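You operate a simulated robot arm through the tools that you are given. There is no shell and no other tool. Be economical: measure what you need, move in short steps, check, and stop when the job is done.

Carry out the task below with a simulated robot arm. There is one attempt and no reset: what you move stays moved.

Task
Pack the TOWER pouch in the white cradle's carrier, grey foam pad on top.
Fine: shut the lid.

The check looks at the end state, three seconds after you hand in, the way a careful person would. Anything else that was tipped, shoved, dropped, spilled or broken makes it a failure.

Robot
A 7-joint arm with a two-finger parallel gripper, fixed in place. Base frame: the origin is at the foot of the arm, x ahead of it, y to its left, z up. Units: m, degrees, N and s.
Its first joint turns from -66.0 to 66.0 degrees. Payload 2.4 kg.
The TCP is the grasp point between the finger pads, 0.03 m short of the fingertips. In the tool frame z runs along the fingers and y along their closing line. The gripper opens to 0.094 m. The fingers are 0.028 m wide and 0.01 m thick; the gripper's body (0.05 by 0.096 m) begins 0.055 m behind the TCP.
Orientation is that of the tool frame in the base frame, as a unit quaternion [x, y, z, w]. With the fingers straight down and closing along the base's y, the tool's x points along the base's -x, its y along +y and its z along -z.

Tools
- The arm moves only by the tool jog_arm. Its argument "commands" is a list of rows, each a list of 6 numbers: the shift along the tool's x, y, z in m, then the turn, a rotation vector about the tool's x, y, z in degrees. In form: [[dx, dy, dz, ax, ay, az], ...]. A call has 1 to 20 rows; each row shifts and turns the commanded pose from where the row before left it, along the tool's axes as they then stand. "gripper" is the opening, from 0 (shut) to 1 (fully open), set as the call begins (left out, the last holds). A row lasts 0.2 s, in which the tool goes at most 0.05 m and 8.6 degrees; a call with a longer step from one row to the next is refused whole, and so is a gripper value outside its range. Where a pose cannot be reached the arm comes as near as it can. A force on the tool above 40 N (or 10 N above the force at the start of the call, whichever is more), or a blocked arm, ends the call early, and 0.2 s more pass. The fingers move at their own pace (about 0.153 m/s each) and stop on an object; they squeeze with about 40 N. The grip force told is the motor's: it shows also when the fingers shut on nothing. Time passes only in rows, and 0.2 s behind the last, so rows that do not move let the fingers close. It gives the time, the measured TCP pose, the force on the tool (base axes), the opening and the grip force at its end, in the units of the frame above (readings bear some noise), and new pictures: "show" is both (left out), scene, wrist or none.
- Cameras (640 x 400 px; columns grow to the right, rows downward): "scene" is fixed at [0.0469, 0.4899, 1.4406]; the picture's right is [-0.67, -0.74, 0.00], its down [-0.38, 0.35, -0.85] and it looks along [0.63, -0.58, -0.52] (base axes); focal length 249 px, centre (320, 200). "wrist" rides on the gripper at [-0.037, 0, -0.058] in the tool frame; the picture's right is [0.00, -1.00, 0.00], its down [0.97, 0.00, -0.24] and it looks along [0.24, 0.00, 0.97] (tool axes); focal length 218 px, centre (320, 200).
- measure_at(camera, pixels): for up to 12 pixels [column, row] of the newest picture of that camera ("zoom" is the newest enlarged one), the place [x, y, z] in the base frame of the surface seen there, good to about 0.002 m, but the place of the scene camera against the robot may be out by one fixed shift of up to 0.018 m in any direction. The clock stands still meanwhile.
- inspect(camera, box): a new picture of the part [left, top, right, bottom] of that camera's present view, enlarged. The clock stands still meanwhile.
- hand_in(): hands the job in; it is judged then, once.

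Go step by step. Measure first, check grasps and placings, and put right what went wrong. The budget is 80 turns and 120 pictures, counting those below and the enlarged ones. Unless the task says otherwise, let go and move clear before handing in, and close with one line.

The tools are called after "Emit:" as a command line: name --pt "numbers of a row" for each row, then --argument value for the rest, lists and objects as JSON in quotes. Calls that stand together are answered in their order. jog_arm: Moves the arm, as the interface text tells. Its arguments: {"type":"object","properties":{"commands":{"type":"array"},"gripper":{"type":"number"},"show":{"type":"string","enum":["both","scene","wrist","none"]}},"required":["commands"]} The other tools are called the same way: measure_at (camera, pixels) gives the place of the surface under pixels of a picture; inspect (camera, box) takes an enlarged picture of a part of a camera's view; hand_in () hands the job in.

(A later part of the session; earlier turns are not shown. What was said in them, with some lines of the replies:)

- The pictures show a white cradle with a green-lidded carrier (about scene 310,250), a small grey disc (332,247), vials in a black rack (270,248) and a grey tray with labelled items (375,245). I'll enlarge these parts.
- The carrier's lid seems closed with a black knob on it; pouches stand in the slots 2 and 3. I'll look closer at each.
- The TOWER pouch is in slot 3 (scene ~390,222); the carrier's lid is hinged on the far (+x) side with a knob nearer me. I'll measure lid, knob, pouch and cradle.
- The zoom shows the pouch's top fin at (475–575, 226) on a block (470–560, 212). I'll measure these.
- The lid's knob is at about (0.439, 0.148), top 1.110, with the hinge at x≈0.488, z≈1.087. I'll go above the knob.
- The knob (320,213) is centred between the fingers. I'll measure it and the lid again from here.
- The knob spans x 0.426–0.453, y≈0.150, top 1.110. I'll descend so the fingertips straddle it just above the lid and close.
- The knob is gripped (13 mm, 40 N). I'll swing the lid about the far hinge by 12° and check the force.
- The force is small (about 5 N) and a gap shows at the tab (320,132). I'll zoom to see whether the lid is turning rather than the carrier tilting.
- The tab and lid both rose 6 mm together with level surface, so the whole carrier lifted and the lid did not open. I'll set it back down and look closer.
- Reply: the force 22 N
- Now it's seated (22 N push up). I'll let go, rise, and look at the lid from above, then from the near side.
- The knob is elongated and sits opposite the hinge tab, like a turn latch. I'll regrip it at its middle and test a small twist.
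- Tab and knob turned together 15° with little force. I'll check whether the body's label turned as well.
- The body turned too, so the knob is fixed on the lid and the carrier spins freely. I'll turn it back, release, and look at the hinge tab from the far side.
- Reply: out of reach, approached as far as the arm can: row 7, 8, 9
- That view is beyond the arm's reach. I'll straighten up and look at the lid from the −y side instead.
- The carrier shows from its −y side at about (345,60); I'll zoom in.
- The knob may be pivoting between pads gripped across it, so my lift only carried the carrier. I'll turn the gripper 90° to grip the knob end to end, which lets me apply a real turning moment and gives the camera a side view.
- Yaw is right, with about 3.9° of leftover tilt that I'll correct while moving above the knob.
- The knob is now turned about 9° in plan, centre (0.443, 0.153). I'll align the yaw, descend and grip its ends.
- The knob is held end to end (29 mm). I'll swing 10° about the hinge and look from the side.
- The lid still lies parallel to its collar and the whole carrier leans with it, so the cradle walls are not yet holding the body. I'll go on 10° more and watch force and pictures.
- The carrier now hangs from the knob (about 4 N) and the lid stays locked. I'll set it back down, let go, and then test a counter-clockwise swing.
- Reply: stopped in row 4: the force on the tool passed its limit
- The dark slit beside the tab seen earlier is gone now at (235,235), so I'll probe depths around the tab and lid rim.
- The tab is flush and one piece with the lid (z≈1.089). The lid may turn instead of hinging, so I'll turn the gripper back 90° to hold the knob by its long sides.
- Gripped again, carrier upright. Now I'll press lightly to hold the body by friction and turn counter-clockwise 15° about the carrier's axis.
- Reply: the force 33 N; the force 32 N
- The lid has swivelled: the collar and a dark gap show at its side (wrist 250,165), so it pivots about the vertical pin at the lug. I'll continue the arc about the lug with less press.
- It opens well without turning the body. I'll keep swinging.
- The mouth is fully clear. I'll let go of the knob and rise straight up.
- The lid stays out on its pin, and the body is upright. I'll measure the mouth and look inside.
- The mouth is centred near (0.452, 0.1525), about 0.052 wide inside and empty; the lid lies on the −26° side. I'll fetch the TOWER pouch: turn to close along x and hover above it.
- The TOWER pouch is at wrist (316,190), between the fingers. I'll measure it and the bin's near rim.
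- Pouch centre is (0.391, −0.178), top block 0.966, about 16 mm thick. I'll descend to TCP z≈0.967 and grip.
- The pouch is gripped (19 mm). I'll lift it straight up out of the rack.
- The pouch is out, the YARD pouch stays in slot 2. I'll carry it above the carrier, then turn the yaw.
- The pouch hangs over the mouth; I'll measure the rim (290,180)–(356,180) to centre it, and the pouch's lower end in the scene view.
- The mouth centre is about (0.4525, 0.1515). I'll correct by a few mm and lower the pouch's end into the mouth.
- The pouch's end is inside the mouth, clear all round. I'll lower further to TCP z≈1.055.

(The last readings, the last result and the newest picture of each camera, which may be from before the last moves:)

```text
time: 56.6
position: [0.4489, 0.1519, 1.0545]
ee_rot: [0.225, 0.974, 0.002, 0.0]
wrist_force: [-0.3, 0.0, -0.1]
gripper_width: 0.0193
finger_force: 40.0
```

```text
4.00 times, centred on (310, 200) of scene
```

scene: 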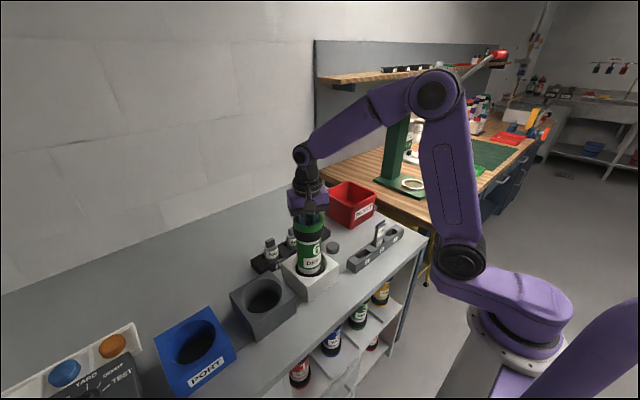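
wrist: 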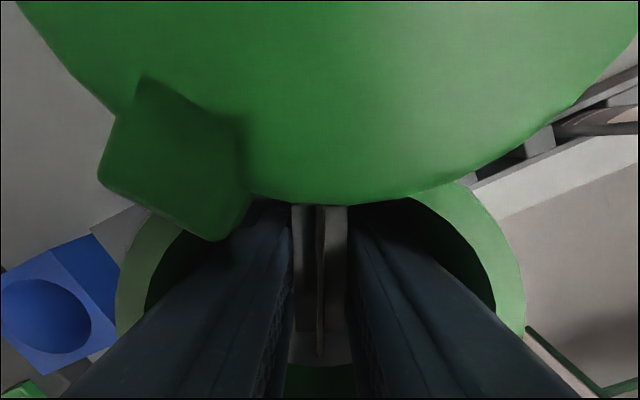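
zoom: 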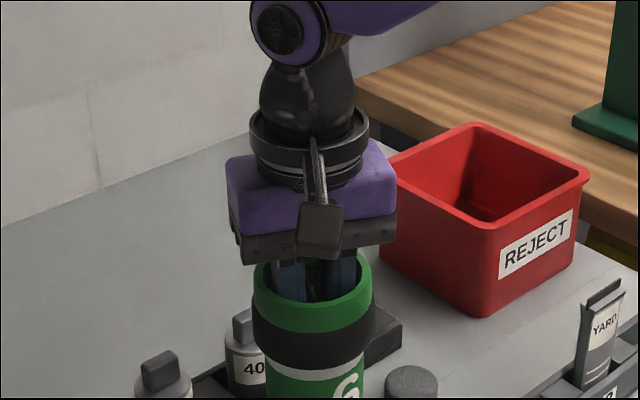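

Fingers and pouch are inside without contact. I'll open just a little so the pouch slides down, then rise and look.

Emit:
jog_arm --pt "0 0 0 0 0 0" --pt "0 0 0 0 0 0" --pt "0 0 0 0 0 0" --gripper 0.26 --show "none"

Emit:
jog_arm --pt "0 0 -0.02 0 0 0" --pt "0 0 -0.03 0 0 0" --pt "0 0 -0.04 0 0 0" --pt "0 0 -0.04 0 0 0" --pt "0.02 0 -0.03 0 0 0" --pt "0.02 0 0 0 0 0" --pt "0 0 0 0 0 0"

Emit:
inspect --camera "scene" --box '[275, 190, 345, 290]'

Emit:
inspect --camera "wrist" --box '[260, 90, 380, 220]'

```text
time: 57.4
position: [0.4489, 0.1534, 1.0548]
ee_rot: [0.225, 0.974, 0.003, 0.0]
wrist_force: [0.5, -0.7, -0.9]
gripper_width: 0.0204
finger_force: 0.0
```

```text
time: 59.0
position: [0.4145, 0.1684, 1.2138]
ee_rot: [0.224, 0.975, 0.003, 0.0]
wrist_force: [0.3, -0.7, 0.5]
gripper_width: 0.0242
finger_force: 0.0
```

scene: 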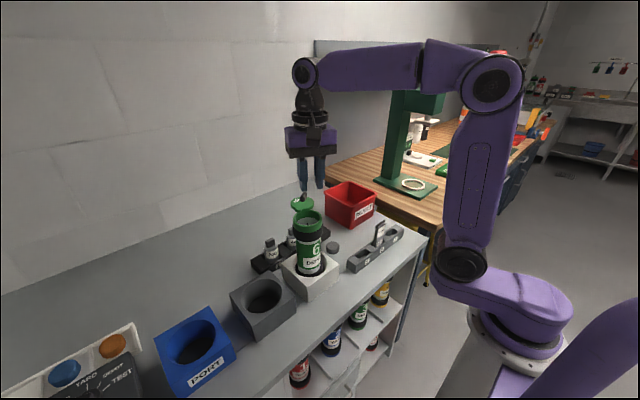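
wrist: 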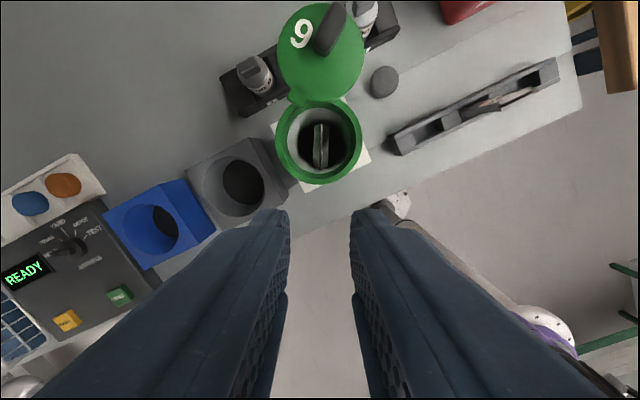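

```text
4.00 times, centred on (310, 240) of scene
```

zoom: 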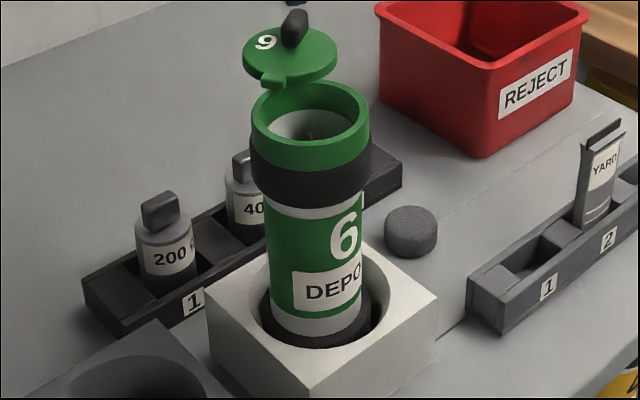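

```text
3.08 times, centred on (320, 155) of wrist
```

zoom: 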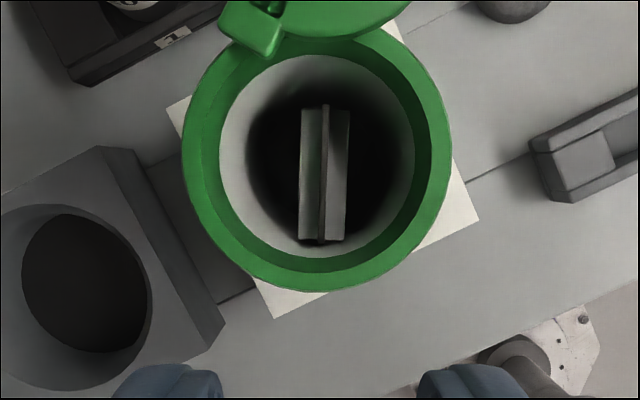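

The pouch stands upright inside. I'll measure its top, the mouth's inner width and the pad.

Emit:
measure_at --camera "zoom" --pixels '[[325, 120], [325, 180], [340, 180], [310, 180], [222, 170], [414, 170], [205, 170], [432, 170], [315, 262], [325, 60], [190, 170], [445, 170]]'

Emit:
measure_at --camera "wrist" --pixels '[[383, 82], [371, 80], [397, 78], [383, 68], [383, 93], [320, 103], [293, 98], [335, 30]]'

```text
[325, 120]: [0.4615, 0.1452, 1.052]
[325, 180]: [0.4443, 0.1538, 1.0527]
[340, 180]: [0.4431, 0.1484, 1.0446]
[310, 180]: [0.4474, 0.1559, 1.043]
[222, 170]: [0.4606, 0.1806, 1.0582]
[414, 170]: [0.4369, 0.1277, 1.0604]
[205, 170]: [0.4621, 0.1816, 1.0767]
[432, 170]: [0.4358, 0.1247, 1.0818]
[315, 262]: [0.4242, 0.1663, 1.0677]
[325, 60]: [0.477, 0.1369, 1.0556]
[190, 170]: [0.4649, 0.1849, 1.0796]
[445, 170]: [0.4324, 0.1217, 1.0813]
```

```text
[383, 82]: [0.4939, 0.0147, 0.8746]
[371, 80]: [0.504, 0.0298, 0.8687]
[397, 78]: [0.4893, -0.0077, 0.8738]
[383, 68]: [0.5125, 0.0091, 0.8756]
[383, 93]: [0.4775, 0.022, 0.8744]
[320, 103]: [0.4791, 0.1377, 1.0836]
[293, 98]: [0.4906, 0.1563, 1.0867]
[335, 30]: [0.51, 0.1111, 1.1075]
```

The pouch's fin top is at 1.052 and the rim at 1.081, so the 25 mm pad just fits under the lid. I'll go above the pad now.

Emit:
jog_arm --pt "-0.0349 -0.0262 0 0 0 0" --pt "-0.0349 -0.0262 0 0 0 0" --pt "-0.0349 -0.0262 0 0 0 0" --pt "-0.0349 -0.0263 0 0 0 0" --pt "0 0 0.04 0 0 0" --pt "0 0 0.04 0 0 0" --pt "0 0 0.04 0 0 0" --pt "0 0 0.04 0 0 0" --pt "0 0 0 0 0 0" --gripper 0.8

```text
time: 61.0
position: [0.4947, 0.0147, 1.0519]
ee_rot: [0.225, 0.974, 0.002, 0.0]
wrist_force: [0.5, 0.2, 0.0]
gripper_width: 0.0753
finger_force: 0.0
```

scene: 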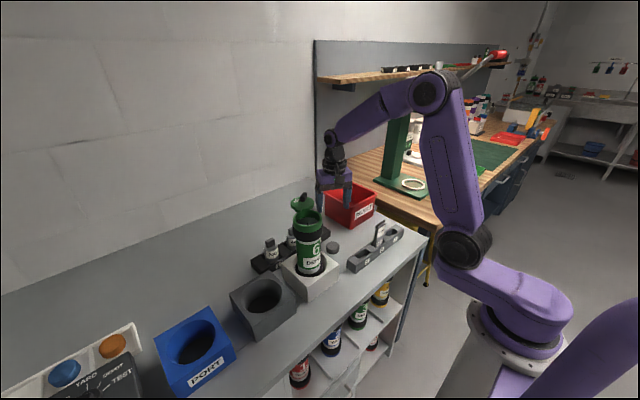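
wrist: 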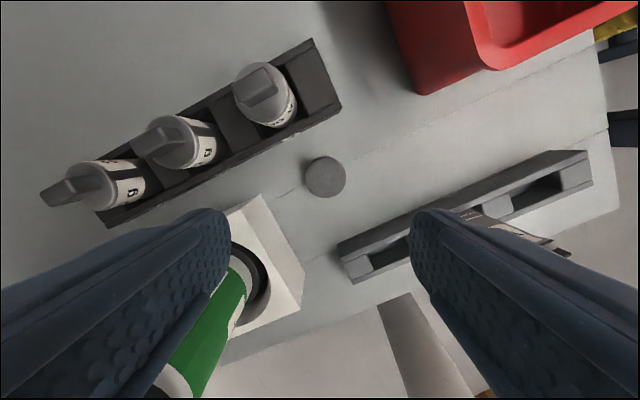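

The pad is at wrist (325,177). I'll measure its edges.

Emit:
measure_at --camera "wrist" --pixels '[[325, 175], [307, 175], [344, 175], [325, 158], [325, 193], [312, 163], [338, 163], [338, 188], [312, 188]]'

Emit:
inspect --camera "wrist" --box '[280, 140, 370, 210]'

```text
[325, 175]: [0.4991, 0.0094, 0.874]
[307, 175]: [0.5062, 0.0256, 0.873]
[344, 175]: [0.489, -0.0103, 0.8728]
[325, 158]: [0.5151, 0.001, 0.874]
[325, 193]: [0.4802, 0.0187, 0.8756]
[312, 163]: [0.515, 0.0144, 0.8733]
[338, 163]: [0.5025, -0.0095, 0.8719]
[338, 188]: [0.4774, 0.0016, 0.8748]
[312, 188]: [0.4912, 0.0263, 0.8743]
```

```text
5.71 times, centred on (325, 175) of wrist
```

zoom: 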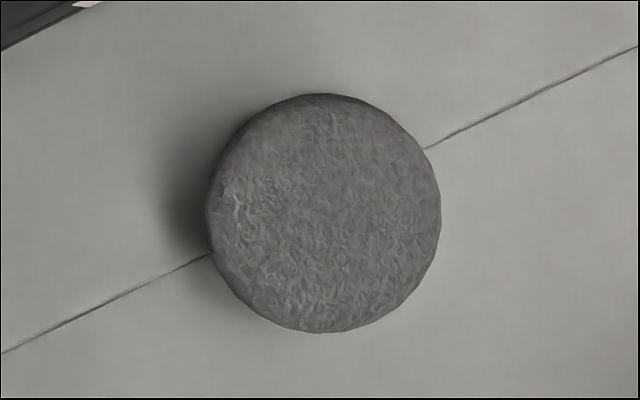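

Pad centre is (0.497, 0.0085), 44 mm across, top 0.8745. I'll descend so the fingertips overlap only its upper ~9 mm, then grip.

Emit:
jog_arm --pt "-0.0048 -0.0046 0.03 0 0 0" --pt "0 0 0.04 0 0 0" --pt "0 0 0.04 0 0 0" --pt "0 0 0.03 0 0 0" --pt "0 0 0.0155 0 0 0" --pt "0 0 0 0 0 0" --pt "0 0 0 0 0 0"

```text
time: 62.6
position: [0.4964, 0.01, 0.8954]
ee_rot: [0.225, 0.974, 0.003, 0.0]
wrist_force: [0.0, 0.1, -0.1]
gripper_width: 0.0751
finger_force: 0.1
```

scene: 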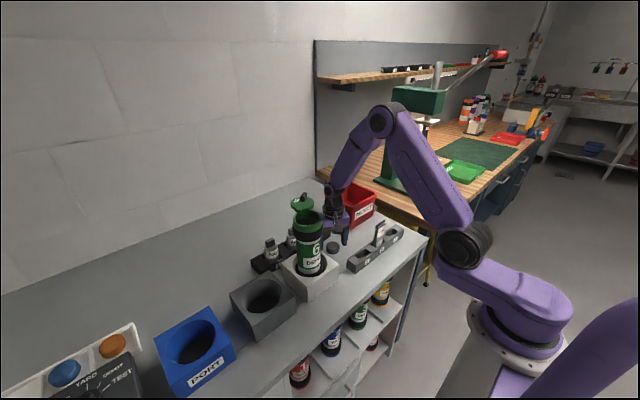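
wrist: 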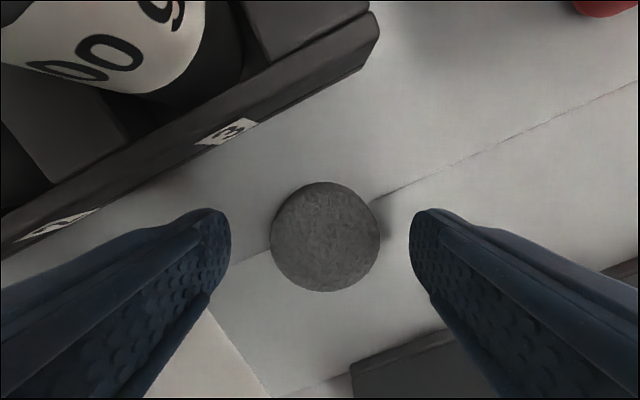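

The pad is well centred between the fingertips; I'll close on it.

Emit:
jog_arm --pt "0 -0.002 0 0 0 0" --pt "0 0 0 0 0 0" --pt "0 0 0 0 0 0" --gripper 0 --show "none"

Emit:
jog_arm --pt "0 0 -0.02 0 0 0" --pt "0 0 -0.04 0 0 0" --pt "0 0 -0.045 0 0 0" --pt "0 0 -0.045 0 0 0" --pt "0 0 -0.045 0 0 0" --pt "0 0 -0.045 0 0 0" --pt "0 0 -0.045 0 0 0" --pt "0 0 0 0 0 0"

```text
time: 63.4
position: [0.4958, 0.0078, 0.8948]
ee_rot: [0.225, 0.974, 0.003, 0.0]
wrist_force: [-0.3, -0.6, 0.2]
gripper_width: 0.0398
finger_force: 39.8
```

```text
time: 65.2
position: [0.4975, 0.0061, 1.1822]
ee_rot: [0.224, 0.974, 0.003, 0.0]
wrist_force: [-0.7, -0.2, -0.4]
gripper_width: 0.0397
finger_force: 40.2
```

scene: 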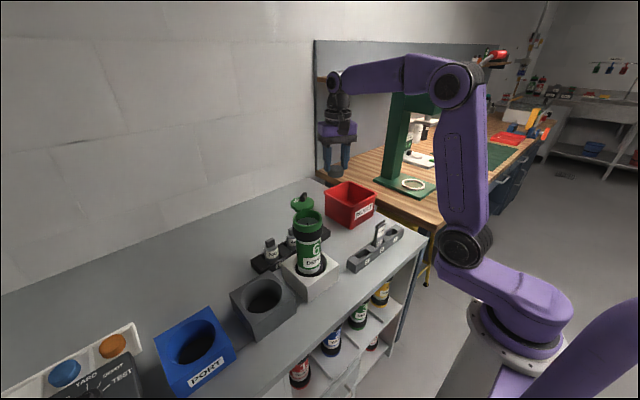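
wrist: 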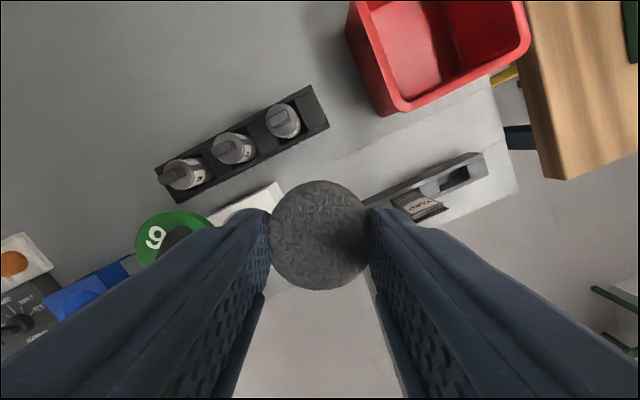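

The pad is held (foam squeezed to 40 mm). I'll carry it above the carrier's mouth.

Emit:
jog_arm --pt "0 0 -0.02 0 0 0" --pt "0.0269 0.0272 0 0 0 0" --pt "0.0269 0.0272 0 0 0 0" --pt "0.0269 0.0272 0 0 0 0" --pt "0.0269 0.0273 0 0 0 0" --pt "0 0 0 0 0 0" --pt "0 0 0 0 0 0"

```text
time: 66.8
position: [0.4447, 0.1488, 1.2042]
ee_rot: [0.225, 0.974, 0.002, -0.001]
wrist_force: [-0.2, 0.1, -0.2]
gripper_width: 0.0395
finger_force: 40.1
```

scene: 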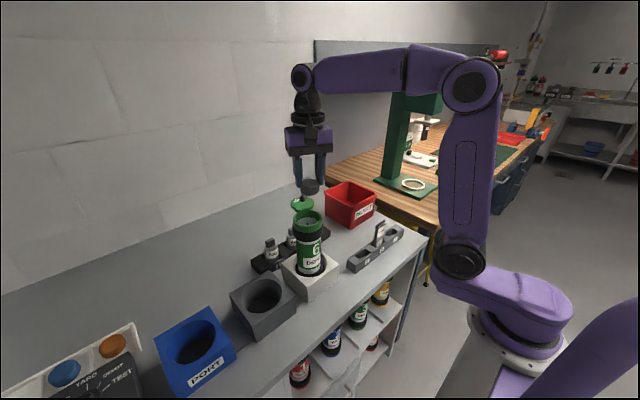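
wrist: 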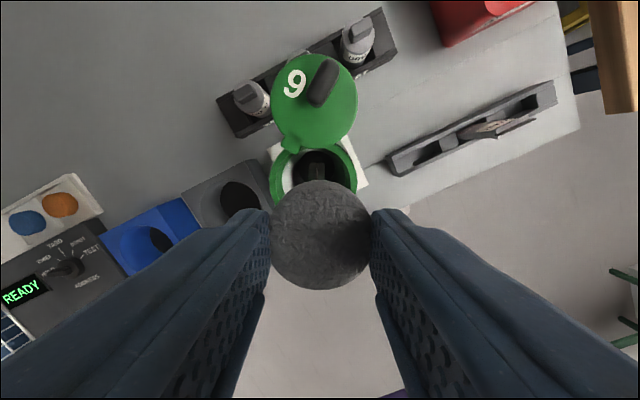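

Emit:
measure_at --camera "wrist" --pixels '[[317, 165], [317, 172], [273, 165], [274, 175], [355, 165], [355, 175], [283, 165], [347, 165], [321, 200], [321, 235], [321, 275], [273, 235]]'

Emit:
inspect --camera "wrist" --box '[260, 130, 370, 200]'

```text
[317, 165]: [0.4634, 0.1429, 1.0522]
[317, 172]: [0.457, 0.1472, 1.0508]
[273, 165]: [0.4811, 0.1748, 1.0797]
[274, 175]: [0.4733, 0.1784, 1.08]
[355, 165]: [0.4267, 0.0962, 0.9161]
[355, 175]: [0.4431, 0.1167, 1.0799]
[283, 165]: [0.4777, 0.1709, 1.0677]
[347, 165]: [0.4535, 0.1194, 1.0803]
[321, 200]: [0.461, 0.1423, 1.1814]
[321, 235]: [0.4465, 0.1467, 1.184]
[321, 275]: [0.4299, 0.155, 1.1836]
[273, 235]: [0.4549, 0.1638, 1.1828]
```

```text
5.71 times, centred on (315, 165) of wrist
```

zoom: 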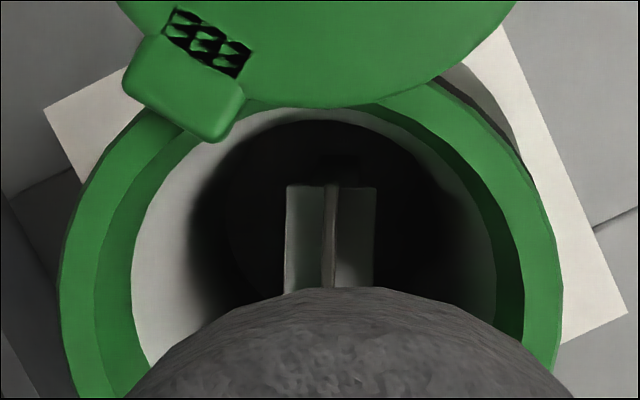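

The pad centre must shift about 3.7 mm along the tool's y to sit over the pouch's fin. I'll correct and lower until the fingertips are just above the rim.

Emit:
jog_arm --pt "-0.0019 0.0037 0.02 0 0 0" --pt "0 0 0.03 0 0 0" --pt "0 0 0.025 0 0 0" --pt "0 0 0.015 0 0 0" --pt "0 0 0 0 0 0" --pt "0 0 0 0 0 0"

Emit:
inspect --camera "scene" --box '[280, 180, 340, 250]'

```text
time: 68.2
position: [0.4492, 0.1558, 1.1138]
ee_rot: [0.225, 0.974, 0.003, 0.001]
wrist_force: [0.0, -0.4, 0.1]
gripper_width: 0.0393
finger_force: 39.5
```

scene: 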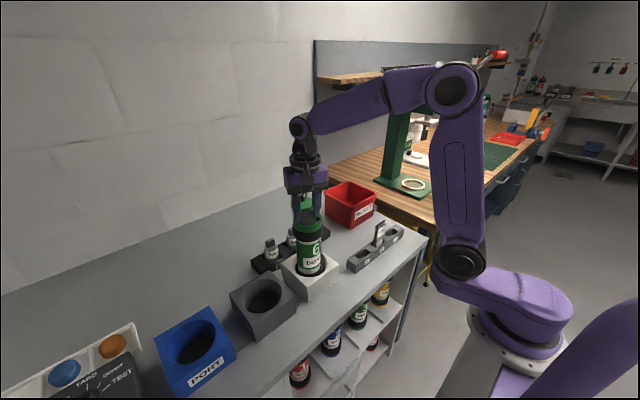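
wrist: 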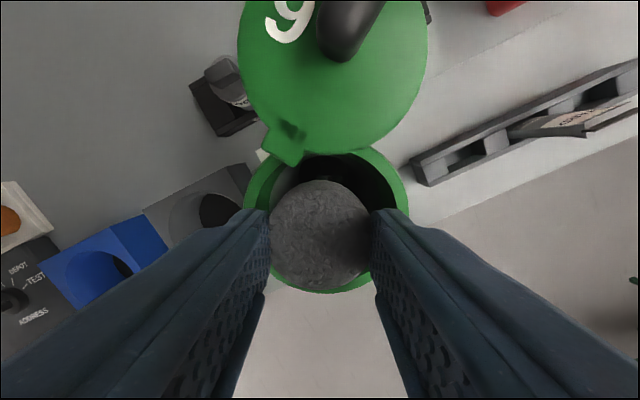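

```text
5.71 times, centred on (310, 215) of scene
```

zoom: 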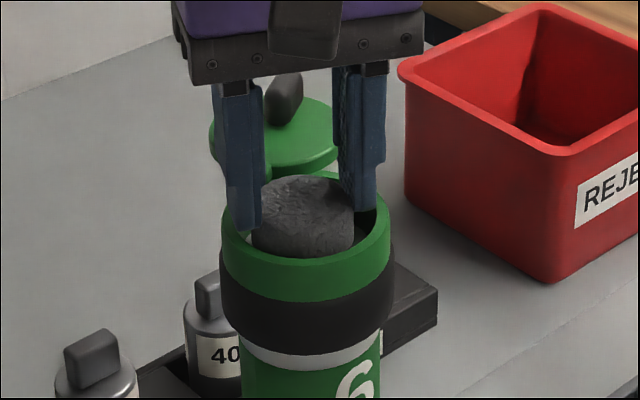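

The pad now looks ~3 mm left of the mouth centre (rim 244–408, pad centre 320). I'll measure fin, rim and pad in this same picture.

Emit:
inspect --camera "wrist" --box '[240, 140, 415, 300]'

Emit:
measure_at --camera "wrist" --pixels '[[320, 190], [320, 235], [320, 280], [278, 235], [362, 235], [250, 200], [403, 200], [326, 170], [322, 172], [330, 172], [260, 270], [380, 275]]'

```text
2.50 times, centred on (328, 220) of wrist
```

zoom: 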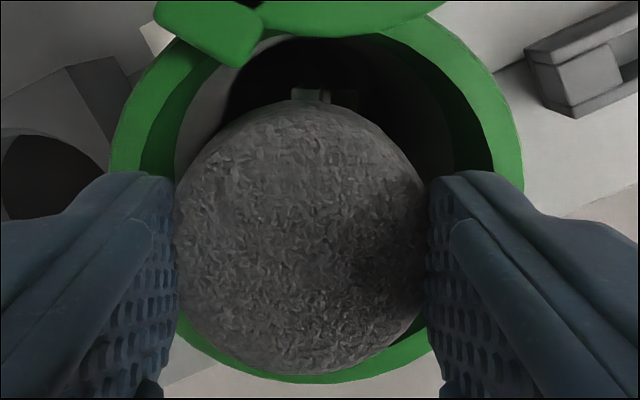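

```text
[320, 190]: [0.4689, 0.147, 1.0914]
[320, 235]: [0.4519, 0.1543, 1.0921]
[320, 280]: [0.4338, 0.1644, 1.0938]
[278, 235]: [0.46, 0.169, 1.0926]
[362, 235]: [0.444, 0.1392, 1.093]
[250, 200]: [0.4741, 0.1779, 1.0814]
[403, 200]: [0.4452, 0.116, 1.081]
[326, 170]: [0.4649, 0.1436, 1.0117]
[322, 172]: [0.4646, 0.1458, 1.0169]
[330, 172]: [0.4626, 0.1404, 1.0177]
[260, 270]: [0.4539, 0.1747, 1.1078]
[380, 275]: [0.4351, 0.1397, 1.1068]
```

The fin is at column ~330 versus the pad's 320.5, so I'll shift the pad −4.7 mm along tool y and check again.

Emit:
jog_arm --pt "0 -0.0047 0 0 0 0" --pt "0 0 0 0 0 0" --pt "0 0 0 0 0 0" --show "wrist"

Emit:
inspect --camera "wrist" --box '[240, 140, 415, 300]'

```text
time: 69.0
position: [0.4469, 0.1516, 1.1142]
ee_rot: [0.225, 0.974, 0.002, 0.0]
wrist_force: [0.5, 0.3, 0.8]
gripper_width: 0.0395
finger_force: 39.9
```

wrist: 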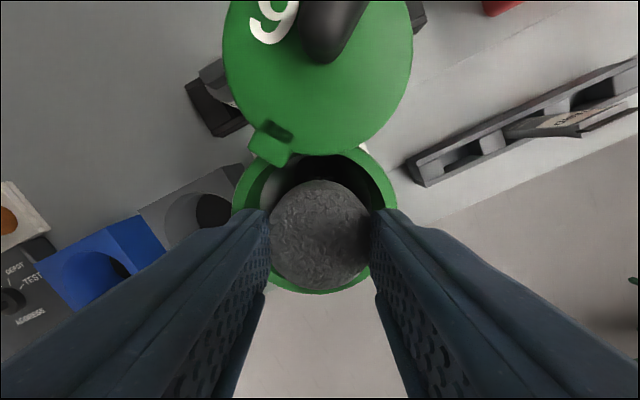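

```text
2.50 times, centred on (328, 220) of wrist
```

zoom: 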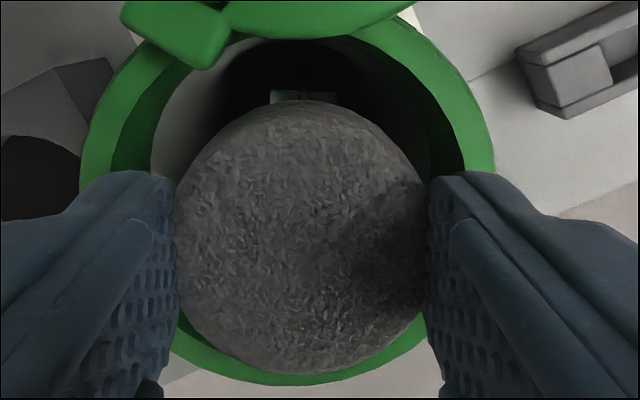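

The pouch block centre (304) now matches the pad centre (301). I'll release, rise and look.

Emit:
jog_arm --pt "0 0 0.001 0 0 0" --pt "0 0 0 0 0 0" --gripper 0.6 --show "none"

Emit:
jog_arm --pt "0 0 0 0 0 0" --pt "0 0 -0.03 0 0 0" --pt "0 0 -0.04 0 0 0" --pt "0.015 0 -0.03 0 0 0" --pt "0.015 0 0 0 0 0" --pt "0 0 0 0 0 0"

Emit:
inspect --camera "wrist" --box '[250, 80, 390, 220]'

Emit:
inspect --camera "scene" --box '[280, 190, 340, 250]'

```text
time: 69.6
position: [0.4465, 0.1505, 1.1135]
ee_rot: [0.225, 0.974, 0.002, 0.0]
wrist_force: [-1.0, -0.8, 0.3]
gripper_width: 0.0566
finger_force: 0.0
```

```text
time: 71.0
position: [0.42, 0.1621, 1.2147]
ee_rot: [0.225, 0.974, 0.003, 0.0]
wrist_force: [-0.2, 0.1, 0.8]
gripper_width: 0.0564
finger_force: 0.1
```

scene: 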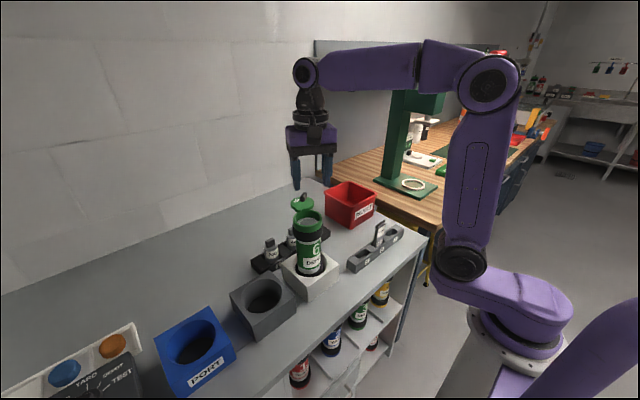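

```text
refused: no pictures are left
```

```text
refused: no pictures are left
```

The pictures are used up, but measure_at still works on the newest scene picture. I'll probe the mouth around (308,217) to see how the pad lies, plus rim, lid and knob.

Emit:
measure_at --camera "scene" --pixels '[[308, 213], [308, 217], [308, 220], [303, 217], [313, 217], [305, 214], [311, 220], [295, 217], [321, 217], [303, 204], [304, 195], [308, 229]]'

Emit:
measure_at --camera "wrist" --pixels '[[320, 150], [320, 165], [320, 180], [305, 165], [335, 165], [290, 150], [350, 150], [320, 130], [330, 40], [320, 235]]'

```text
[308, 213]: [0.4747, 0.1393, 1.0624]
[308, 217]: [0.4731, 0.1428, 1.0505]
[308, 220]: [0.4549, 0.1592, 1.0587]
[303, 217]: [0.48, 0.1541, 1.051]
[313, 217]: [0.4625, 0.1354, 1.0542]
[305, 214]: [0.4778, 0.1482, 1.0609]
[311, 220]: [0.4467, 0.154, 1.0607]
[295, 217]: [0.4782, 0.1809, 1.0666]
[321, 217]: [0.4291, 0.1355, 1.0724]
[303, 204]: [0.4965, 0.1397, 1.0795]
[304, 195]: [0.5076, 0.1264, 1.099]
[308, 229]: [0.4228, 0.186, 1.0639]
```

```text
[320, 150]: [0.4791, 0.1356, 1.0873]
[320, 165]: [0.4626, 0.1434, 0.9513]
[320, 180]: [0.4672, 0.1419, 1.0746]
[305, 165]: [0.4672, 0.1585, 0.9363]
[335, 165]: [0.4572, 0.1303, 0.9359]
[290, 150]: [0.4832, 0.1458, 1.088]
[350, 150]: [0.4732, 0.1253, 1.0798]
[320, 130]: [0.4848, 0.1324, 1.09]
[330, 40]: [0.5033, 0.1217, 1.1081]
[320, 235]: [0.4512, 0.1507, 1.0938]
```

The wrist picture is stale but the scene one is current (its z reads about 10 mm low). I'll sample the pad's top more densely.

Emit:
measure_at --camera "scene" --pixels '[[308, 218.5], [308, 219], [308, 221], [308, 222], [308, 223], [308, 224], [303, 220], [304, 222], [314, 220], [313, 222], [300, 220], [317, 220]]'

Emit:
measure_at --camera "scene" --pixels '[[310, 219], [310, 221], [310, 223], [306, 219], [306, 221], [306, 223], [301, 222], [316, 222], [308, 226], [308, 211], [295, 215], [320, 214]]'

```text
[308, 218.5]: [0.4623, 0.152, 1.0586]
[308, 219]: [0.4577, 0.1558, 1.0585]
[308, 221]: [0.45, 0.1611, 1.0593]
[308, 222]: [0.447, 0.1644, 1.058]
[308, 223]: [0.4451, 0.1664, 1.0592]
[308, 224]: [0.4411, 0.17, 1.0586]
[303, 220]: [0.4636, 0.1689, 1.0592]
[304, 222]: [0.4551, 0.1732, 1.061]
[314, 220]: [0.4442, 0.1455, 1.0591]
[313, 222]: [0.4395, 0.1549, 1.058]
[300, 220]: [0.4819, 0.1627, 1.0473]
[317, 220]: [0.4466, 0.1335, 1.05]
```

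```text
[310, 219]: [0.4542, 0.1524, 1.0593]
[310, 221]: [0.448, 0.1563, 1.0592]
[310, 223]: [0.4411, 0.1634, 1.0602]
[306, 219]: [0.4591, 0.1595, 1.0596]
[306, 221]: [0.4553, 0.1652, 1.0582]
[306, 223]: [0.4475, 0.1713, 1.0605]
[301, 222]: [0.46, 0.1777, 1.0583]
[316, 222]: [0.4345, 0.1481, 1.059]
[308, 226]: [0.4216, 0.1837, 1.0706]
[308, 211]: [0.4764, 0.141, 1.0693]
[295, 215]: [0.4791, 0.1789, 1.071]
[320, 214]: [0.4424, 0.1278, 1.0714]
```

The pad's top is flat all over (scene 1.059, 12 mm below the rim), so it lies level on the pouch. Now I'll locate the knob precisely in this last scene picture (rim fit gives a scene offset of about [0, +0.010, −0.010]).

Emit:
measure_at --camera "scene" --pixels '[[301, 198], [302, 196], [303, 194], [305, 193], [306, 194], [306, 196], [304, 197], [303, 199], [304, 200], [306, 199], [302, 200], [304, 193]]'

Emit:
measure_at --camera "scene" --pixels '[[293, 203], [295, 207], [300, 209], [308, 208], [312, 204], [314, 201], [311, 198], [298, 211], [296, 199], [298, 204], [309, 204], [302, 206]]'

```text
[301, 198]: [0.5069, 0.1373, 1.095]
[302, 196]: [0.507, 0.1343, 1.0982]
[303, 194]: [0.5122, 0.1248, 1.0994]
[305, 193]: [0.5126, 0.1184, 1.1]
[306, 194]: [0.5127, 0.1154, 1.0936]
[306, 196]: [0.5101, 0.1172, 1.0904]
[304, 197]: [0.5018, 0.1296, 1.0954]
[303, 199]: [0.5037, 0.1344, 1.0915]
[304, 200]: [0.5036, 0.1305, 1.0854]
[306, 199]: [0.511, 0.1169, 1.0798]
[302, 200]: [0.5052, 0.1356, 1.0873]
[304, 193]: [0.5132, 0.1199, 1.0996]
```

```text
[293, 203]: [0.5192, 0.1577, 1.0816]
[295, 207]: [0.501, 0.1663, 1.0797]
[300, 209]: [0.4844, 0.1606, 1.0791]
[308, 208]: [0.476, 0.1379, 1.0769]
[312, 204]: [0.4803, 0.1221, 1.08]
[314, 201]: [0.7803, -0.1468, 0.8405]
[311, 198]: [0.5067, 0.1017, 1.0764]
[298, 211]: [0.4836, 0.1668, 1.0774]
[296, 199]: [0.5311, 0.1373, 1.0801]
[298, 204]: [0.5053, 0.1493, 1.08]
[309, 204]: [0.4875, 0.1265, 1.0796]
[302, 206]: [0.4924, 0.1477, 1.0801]
```

The knob is unchanged at about (0.512, 0.115), along the −58° direction. I'll turn the gripper to that yaw (az −122°) at this safe height.

Emit:
jog_arm --pt "0 0 0 0 0 -8" --pt "0 0 0 0 0 -8" --pt "0 0 0 0 0 -8" --pt "0 0 0 0 0 -8" --pt "0 0 0 0 0 -8" --pt "0 0 0 0 0 -8" --pt "0 0 0 0 0 -8" --pt "0 0 0 0 0 -8" --pt "0 0 0 0 0 -8" --pt "0 0 0 0 0 -8" --pt "0 0 0 0 0 -8" --pt "0 0 0 0 0 -8" --pt "0 0 0 0 0 -8" --pt "0 0 0 0 0 -8" --pt "0 0 0 0 0 -8" --pt "0 0 0 0 0 -8" --pt "0 0 0 0 0 -8" --pt "0 0 0 0 0 -8" --pt "0 0 0 0 0 -4" --gripper 0.5 --show "none"

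Emit:
jog_arm --pt "0 0 0 0 0 0" --show "none"

```text
time: 75.0
position: [0.4205, 0.1624, 1.2109]
ee_rot: [0.875, -0.484, -0.001, -0.002]
wrist_force: [0.3, -0.5, 0.4]
gripper_width: 0.0469
finger_force: 0.0
no pictures are left
```

```text
time: 75.4
position: [0.4204, 0.162, 1.2125]
ee_rot: [0.874, -0.485, -0.001, -0.002]
wrist_force: [0.7, 0.0, 0.6]
gripper_width: 0.0469
finger_force: 0.1
no pictures are left
```

Emit:
jog_arm --pt "0.0295 -0.0176 0 0 0 0" --pt "0.0295 -0.0176 0 0 0 0" --pt "0.0295 -0.0177 0 0 0 0" --pt "0 0 0.02 0 0 0" --pt "0 0 0 0 0 0" --show "none"

Emit:
jog_arm --pt "0 0 0 0 0 0" --show "none"

Emit:
jog_arm --pt "0 0 0 0 0 0" --show "none"

```text
time: 76.6
position: [0.5123, 0.1154, 1.1916]
ee_rot: [0.875, -0.485, -0.001, -0.002]
wrist_force: [0.4, 0.2, 0.4]
gripper_width: 0.0469
finger_force: 0.1
no pictures are left
```

```text
time: 77.0
position: [0.512, 0.1144, 1.1915]
ee_rot: [0.875, -0.484, -0.001, -0.002]
wrist_force: [-0.6, 0.1, -0.1]
gripper_width: 0.0471
finger_force: 0.0
no pictures are left
```

```text
time: 77.4
position: [0.5126, 0.1164, 1.1913]
ee_rot: [0.875, -0.485, -0.001, -0.002]
wrist_force: [-0.5, 0.1, -0.5]
gripper_width: 0.047
finger_force: 0.1
no pictures are left
```

The gripper is over the knob at (0.512, 0.115). I'll descend to z≈1.124 and close.

Emit:
jog_arm --pt "0 0 0.03 0 0 0" --pt "0 0 0.025 0 0 0" --pt "0 0 0.012 0 0 0" --pt "0 0 0 0 0 0" --show "none"

Emit:
jog_arm --pt "0 0 0 0 0 0" --pt "0 0 0 0 0 0" --pt "0 0 0 0 0 0" --gripper 0 --show "none"

```text
time: 78.4
position: [0.5132, 0.1176, 1.1257]
ee_rot: [0.875, -0.484, 0.0, -0.002]
wrist_force: [0.0, 0.2, 0.8]
gripper_width: 0.0471
finger_force: 0.1
no pictures are left
```

```text
time: 79.2
position: [0.513, 0.1174, 1.1251]
ee_rot: [0.875, -0.484, -0.001, -0.002]
wrist_force: [0.4, -0.7, -0.1]
gripper_width: 0.0131
finger_force: 39.4
no pictures are left
```

The knob is held (13 mm). I'll swing the lid back clockwise about the pin, in stages with force checks.

Emit:
jog_arm --pt "-0.0002 0.004 0 0 0 5" --pt "-0.0002 0.004 0 0 0 5" --pt "-0.0002 0.004 0 0 0 5" --pt "-0.0002 0.004 0 0 0 5" --pt "-0.0002 0.004 0 0 0 5" --pt "-0.0002 0.004 0 0 0 5" --pt "-0.0002 0.004 0 0 0 5" --pt "0 0 0 0 0 0" --show "none"

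Emit:
jog_arm --pt "-0.0002 0.004 0 0 0 5" --pt "-0.0002 0.004 0 0 0 5" --pt "-0.0002 0.004 0 0 0 5" --pt "-0.0002 0.004 0 0 0 5" --pt "-0.0002 0.004 0 0 0 5" --pt "-0.0002 0.004 0 0 0 5" --pt "-0.0002 0.004 0 0 0 5" --pt "0 0 0 0 0 0" --show "none"

```text
time: 81.0
position: [0.4865, 0.1096, 1.125]
ee_rot: [-0.688, 0.726, 0.0, 0.002]
wrist_force: [3.0, -1.6, 19.8]
gripper_width: 0.0131
finger_force: 39.7
no pictures are left
```

```text
time: 82.8
position: [0.4599, 0.1209, 1.124]
ee_rot: [-0.438, 0.899, 0.002, 0.002]
wrist_force: [4.1, 0.4, 17.3]
gripper_width: 0.0129
finger_force: 39.7
no pictures are left
```

Poses track the arc; an 18 N down press holds the body. I'll continue to about az −17°.

Emit:
jog_arm --pt "-0.0002 0.004 -0.0003 0 0 5" --pt "-0.0002 0.004 0 0 0 5" --pt "-0.0002 0.004 0 0 0 5" --pt "-0.0002 0.004 0 0 0 5" --pt "-0.0002 0.004 0 0 0 5" --pt "0 0 0 0 0 0" --show "none"

Emit:
jog_arm --pt "-0.0002 0.004 0 0 0 5" --pt "-0.0002 0.004 0 0 0 5" --pt "0 0 0 0 0 0" --show "none"

```text
time: 84.2
position: [0.4456, 0.134, 1.1261]
ee_rot: [-0.233, 0.972, 0.002, 0.001]
wrist_force: [1.7, -4.4, 18.8]
gripper_width: 0.0131
finger_force: 39.2
no pictures are left
```

```text
time: 85.0
position: [0.4434, 0.1413, 1.1248]
ee_rot: [-0.148, 0.989, 0.003, 0.001]
wrist_force: [-3.6, -0.8, 29.3]
gripper_width: 0.0131
finger_force: 40.4
no pictures are left
```

The force rises to 29 N as the lid comes over the collar. I'll ease slightly and go on in small steps.

Emit:
jog_arm --pt "-0.0002 0.004 -0.0005 0 0 5" --pt "-0.0002 0.004 0 0 0 5" --pt "0 0 0 0 0 0" --show "none"

Emit:
jog_arm --pt "-0.0001 0.0024 0 0 0 3" --pt "0 0 0 0 0 0" --show "none"

```text
time: 85.8
position: [0.4418, 0.15, 1.1241]
ee_rot: [-0.06, 0.998, 0.003, 0.002]
wrist_force: [1.0, -1.3, 13.6]
gripper_width: 0.0129
finger_force: 39.7
no pictures are left
```

```text
time: 86.4
position: [0.4421, 0.1507, 1.1262]
ee_rot: [-0.034, 0.999, 0.003, -0.001]
wrist_force: [2.2, -0.1, 1.3]
gripper_width: 0.013
finger_force: 40.2
no pictures are left
```

The upward force fell to about 1 N at az −4°, suggesting the lid is over its seat. I'll press and twist clockwise about the carrier's axis to drive it home against its stop.

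Emit:
jog_arm --pt "0 0 0.0015 0 0 0" --pt "0 0 0.001 0 0 0" --pt "0 0 0 0 0 0" --show "none"

Emit:
jog_arm --pt "-0.0001 0.0017 0 0 0 3" --pt "-0.0001 0.0017 0 0 0 3" --pt "0 0 0 0 0 0" --show "none"

```text
time: 87.2
position: [0.4398, 0.1521, 1.1251]
ee_rot: [-0.035, 0.999, 0.003, 0.001]
wrist_force: [-3.9, -3.2, 30.1]
gripper_width: 0.0131
finger_force: 39.8
no pictures are left
```

```text
time: 88.0
position: [0.4421, 0.1551, 1.1247]
ee_rot: [0.017, 1.0, 0.002, 0.001]
wrist_force: [-8.0, -6.8, 35.6]
gripper_width: 0.0134
finger_force: 40.4
no pictures are left
```

Side force now opposes the motion (−7 N), as expected at the stop. One more small twist to confirm.

Emit:
jog_arm --pt "0 0.0015 -0.0003 0 0 3" --pt "0 0.001 0 0 0 3" --pt "0 0 0 0 0 0" --show "none"

```text
time: 88.8
position: [0.4422, 0.1586, 1.1233]
ee_rot: [0.071, 0.997, 0.003, 0.001]
wrist_force: [-8.2, -7.1, 37.6]
gripper_width: 0.013
finger_force: 40.0
no pictures are left
```

The lid and body now move together under friction. To rule out a remaining gap I'll ease the press off and swing 8° more about the pin, reading the side force.

Emit:
jog_arm --pt "0 0 -0.002 0 0 0" --pt "0 0 -0.0015 0 0 0" --pt "0 0 0 0 0 0" --show "none"

Emit:
jog_arm --pt "-0.0002 0.0032 0 0 0 4" --pt "-0.0002 0.0032 0 0 0 4" --pt "0 0 0 0 0 0" --show "none"

```text
time: 89.6
position: [0.4418, 0.1578, 1.1266]
ee_rot: [0.07, 0.998, 0.002, 0.0]
wrist_force: [2.0, -2.5, -3.7]
gripper_width: 0.0129
finger_force: 40.0
no pictures are left
```

```text
time: 90.4
position: [0.4418, 0.1651, 1.1266]
ee_rot: [0.14, 0.99, 0.002, 0.0]
wrist_force: [3.3, -4.0, -2.8]
gripper_width: 0.0134
finger_force: 39.9
no pictures are left
```

The −4 N shows the carrier hanging from the knob, and it moved sideways with the lid, so the lid is holding as closed. I'll shift it back to the cradle's middle while it hangs free, then set it down and press.

Emit:
jog_arm --pt "0 0 -0.001 0 0 0" --pt "-0.001 -0.0035 0 0 0 0" --pt "-0.001 -0.0035 0 0 0 0" --pt "0 0 0 0 0 0" --show "none"

Emit:
jog_arm --pt "0 0 0.0015 0 0 0" --pt "0 0 0.0015 0 0 0" --pt "0 0 0.001 0 0 0" --pt "0 0 0 0 0 0" --show "none"

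```text
time: 91.4
position: [0.4425, 0.1575, 1.1281]
ee_rot: [0.139, 0.99, 0.003, 0.0]
wrist_force: [-0.4, 0.6, -3.3]
gripper_width: 0.0131
finger_force: 39.8
no pictures are left
```

```text
time: 92.4
position: [0.4437, 0.1574, 1.1246]
ee_rot: [0.139, 0.99, 0.003, 0.0]
wrist_force: [0.3, -0.4, -3.8]
gripper_width: 0.0134
finger_force: 39.8
no pictures are left
```

Still hanging; I'll lower on until it seats.

Emit:
jog_arm --pt "0 0 0.001 0 0 0" --pt "0 0 0.001 0 0 0" --pt "0 0 0 0 0 0" --show "none"

Emit:
jog_arm --pt "0 0 0.001 0 0 0" --pt "0 0 0 0 0 0" --show "none"

```text
time: 93.2
position: [0.4424, 0.1578, 1.1237]
ee_rot: [0.14, 0.99, 0.003, 0.002]
wrist_force: [-3.1, 0.0, 13.3]
gripper_width: 0.013
finger_force: 40.0
no pictures are left
```

```text
time: 93.8
position: [0.4432, 0.1574, 1.1221]
ee_rot: [0.139, 0.99, 0.004, 0.003]
wrist_force: [-5.3, -4.4, 39.6]
gripper_width: 0.0132
finger_force: 40.4
no pictures are left
```

It is seated (press 40 N). I'll ease a bit and give one last clockwise twist of 8° about the carrier's axis to make sure the lid is against its stop.

Emit:
jog_arm --pt "0 0 -0.0006 0 0 0" --pt "0 0.001 0 0 0 4" --pt "0 0.001 0 0 0 4" --pt "0 0 0 0 0 0" --show "none"

Emit:
jog_arm --pt "0 0 -0.0008 0 0 0" --pt "0 0 0 0 0 0" --show "none"

```text
time: 94.8
position: [0.4434, 0.1595, 1.1216]
ee_rot: [0.209, 0.978, 0.004, 0.002]
wrist_force: [-4.7, -5.2, 35.0]
gripper_width: 0.0129
finger_force: 40.8
no pictures are left
```

```text
time: 95.4
position: [0.4427, 0.1593, 1.1208]
ee_rot: [0.208, 0.978, 0.002, 0.0]
wrist_force: [-2.0, -5.1, 21.4]
gripper_width: 0.013
finger_force: 40.1
no pictures are left
```

I'll ease to near zero force, let go, rise straight up, and probe whether measure_at reflects the present scene.

Emit:
jog_arm --pt "0 0 -0.001 0 0 0" --pt "0 0 0 0 0 0" --show "none"

Emit:
jog_arm --pt "0 0 0 0 0 0" --pt "0 0 0 0 0 0" --pt "0 0 -0.02 0 0 0" --pt "0 0 -0.03 0 0 0" --pt "0 0 -0.04 0 0 0" --pt "0 0 -0.04 0 0 0" --pt "0 0 0 0 0 0" --gripper 0.4 --show "none"

Emit:
measure_at --camera "scene" --pixels '[[308, 221], [310, 217], [305, 217], [303, 204], [304, 195], [308, 213], [311, 211], [313, 210]]'

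Emit:
measure_at --camera "wrist" --pixels '[[320, 150], [320, 180], [320, 200], [320, 215], [290, 190], [350, 190], [300, 180], [340, 180]]'

```text
time: 96.0
position: [0.4442, 0.1601, 1.1222]
ee_rot: [0.209, 0.978, 0.001, -0.001]
wrist_force: [-0.8, -2.1, 3.7]
gripper_width: 0.0132
finger_force: 40.2
no pictures are left
```

```text
time: 97.6
position: [0.4433, 0.1603, 1.2535]
ee_rot: [0.208, 0.978, 0.003, 0.0]
wrist_force: [0.1, -0.3, 1.2]
gripper_width: 0.0375
finger_force: 0.0
no pictures are left
```

```text
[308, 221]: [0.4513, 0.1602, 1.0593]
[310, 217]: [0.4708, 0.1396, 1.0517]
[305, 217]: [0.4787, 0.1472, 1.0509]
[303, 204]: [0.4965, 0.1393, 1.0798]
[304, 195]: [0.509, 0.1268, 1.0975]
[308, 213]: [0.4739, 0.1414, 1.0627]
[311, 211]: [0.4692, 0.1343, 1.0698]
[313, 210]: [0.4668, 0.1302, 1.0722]
```

```text
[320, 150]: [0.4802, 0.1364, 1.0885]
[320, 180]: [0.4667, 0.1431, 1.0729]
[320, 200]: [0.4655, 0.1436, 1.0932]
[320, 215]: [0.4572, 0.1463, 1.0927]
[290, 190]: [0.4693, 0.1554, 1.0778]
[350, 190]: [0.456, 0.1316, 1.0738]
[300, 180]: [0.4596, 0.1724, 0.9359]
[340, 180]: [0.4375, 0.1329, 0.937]
```

The measurements are frozen at the last pictures, but the readings are consistent: lid turned back past its closed angle under press, carrier seated with 35–40 N, and knob released cleanly. I'll retreat and hand in.

Emit:
jog_arm --pt "0.02 0 -0.03 0 0 0" --pt "0.03 0 -0.03 0 0 0" --pt "0.03 0 0 0 0 0" --pt "0 0 0 0 0 0" --pt "0 0 0 0 0 0" --show "none"

Emit:
hand_in

```text
time: 98.8
position: [0.3704, 0.1913, 1.3123]
ee_rot: [0.208, 0.978, 0.003, 0.0]
wrist_force: [-0.3, 0.3, -0.3]
gripper_width: 0.0379
finger_force: 0.0
no pictures are left
```

```text
The job is handed in.
```

The TOWER pouch is in the white cradle's carrier with the grey foam pad level on top, and I swung the lid back past its closed angle. I ran out of pictures before that step, so I judged the lid shut from force and position readings only and did not see it; the carrier also ended up turned and a few mm off its starting spot in the cradle.
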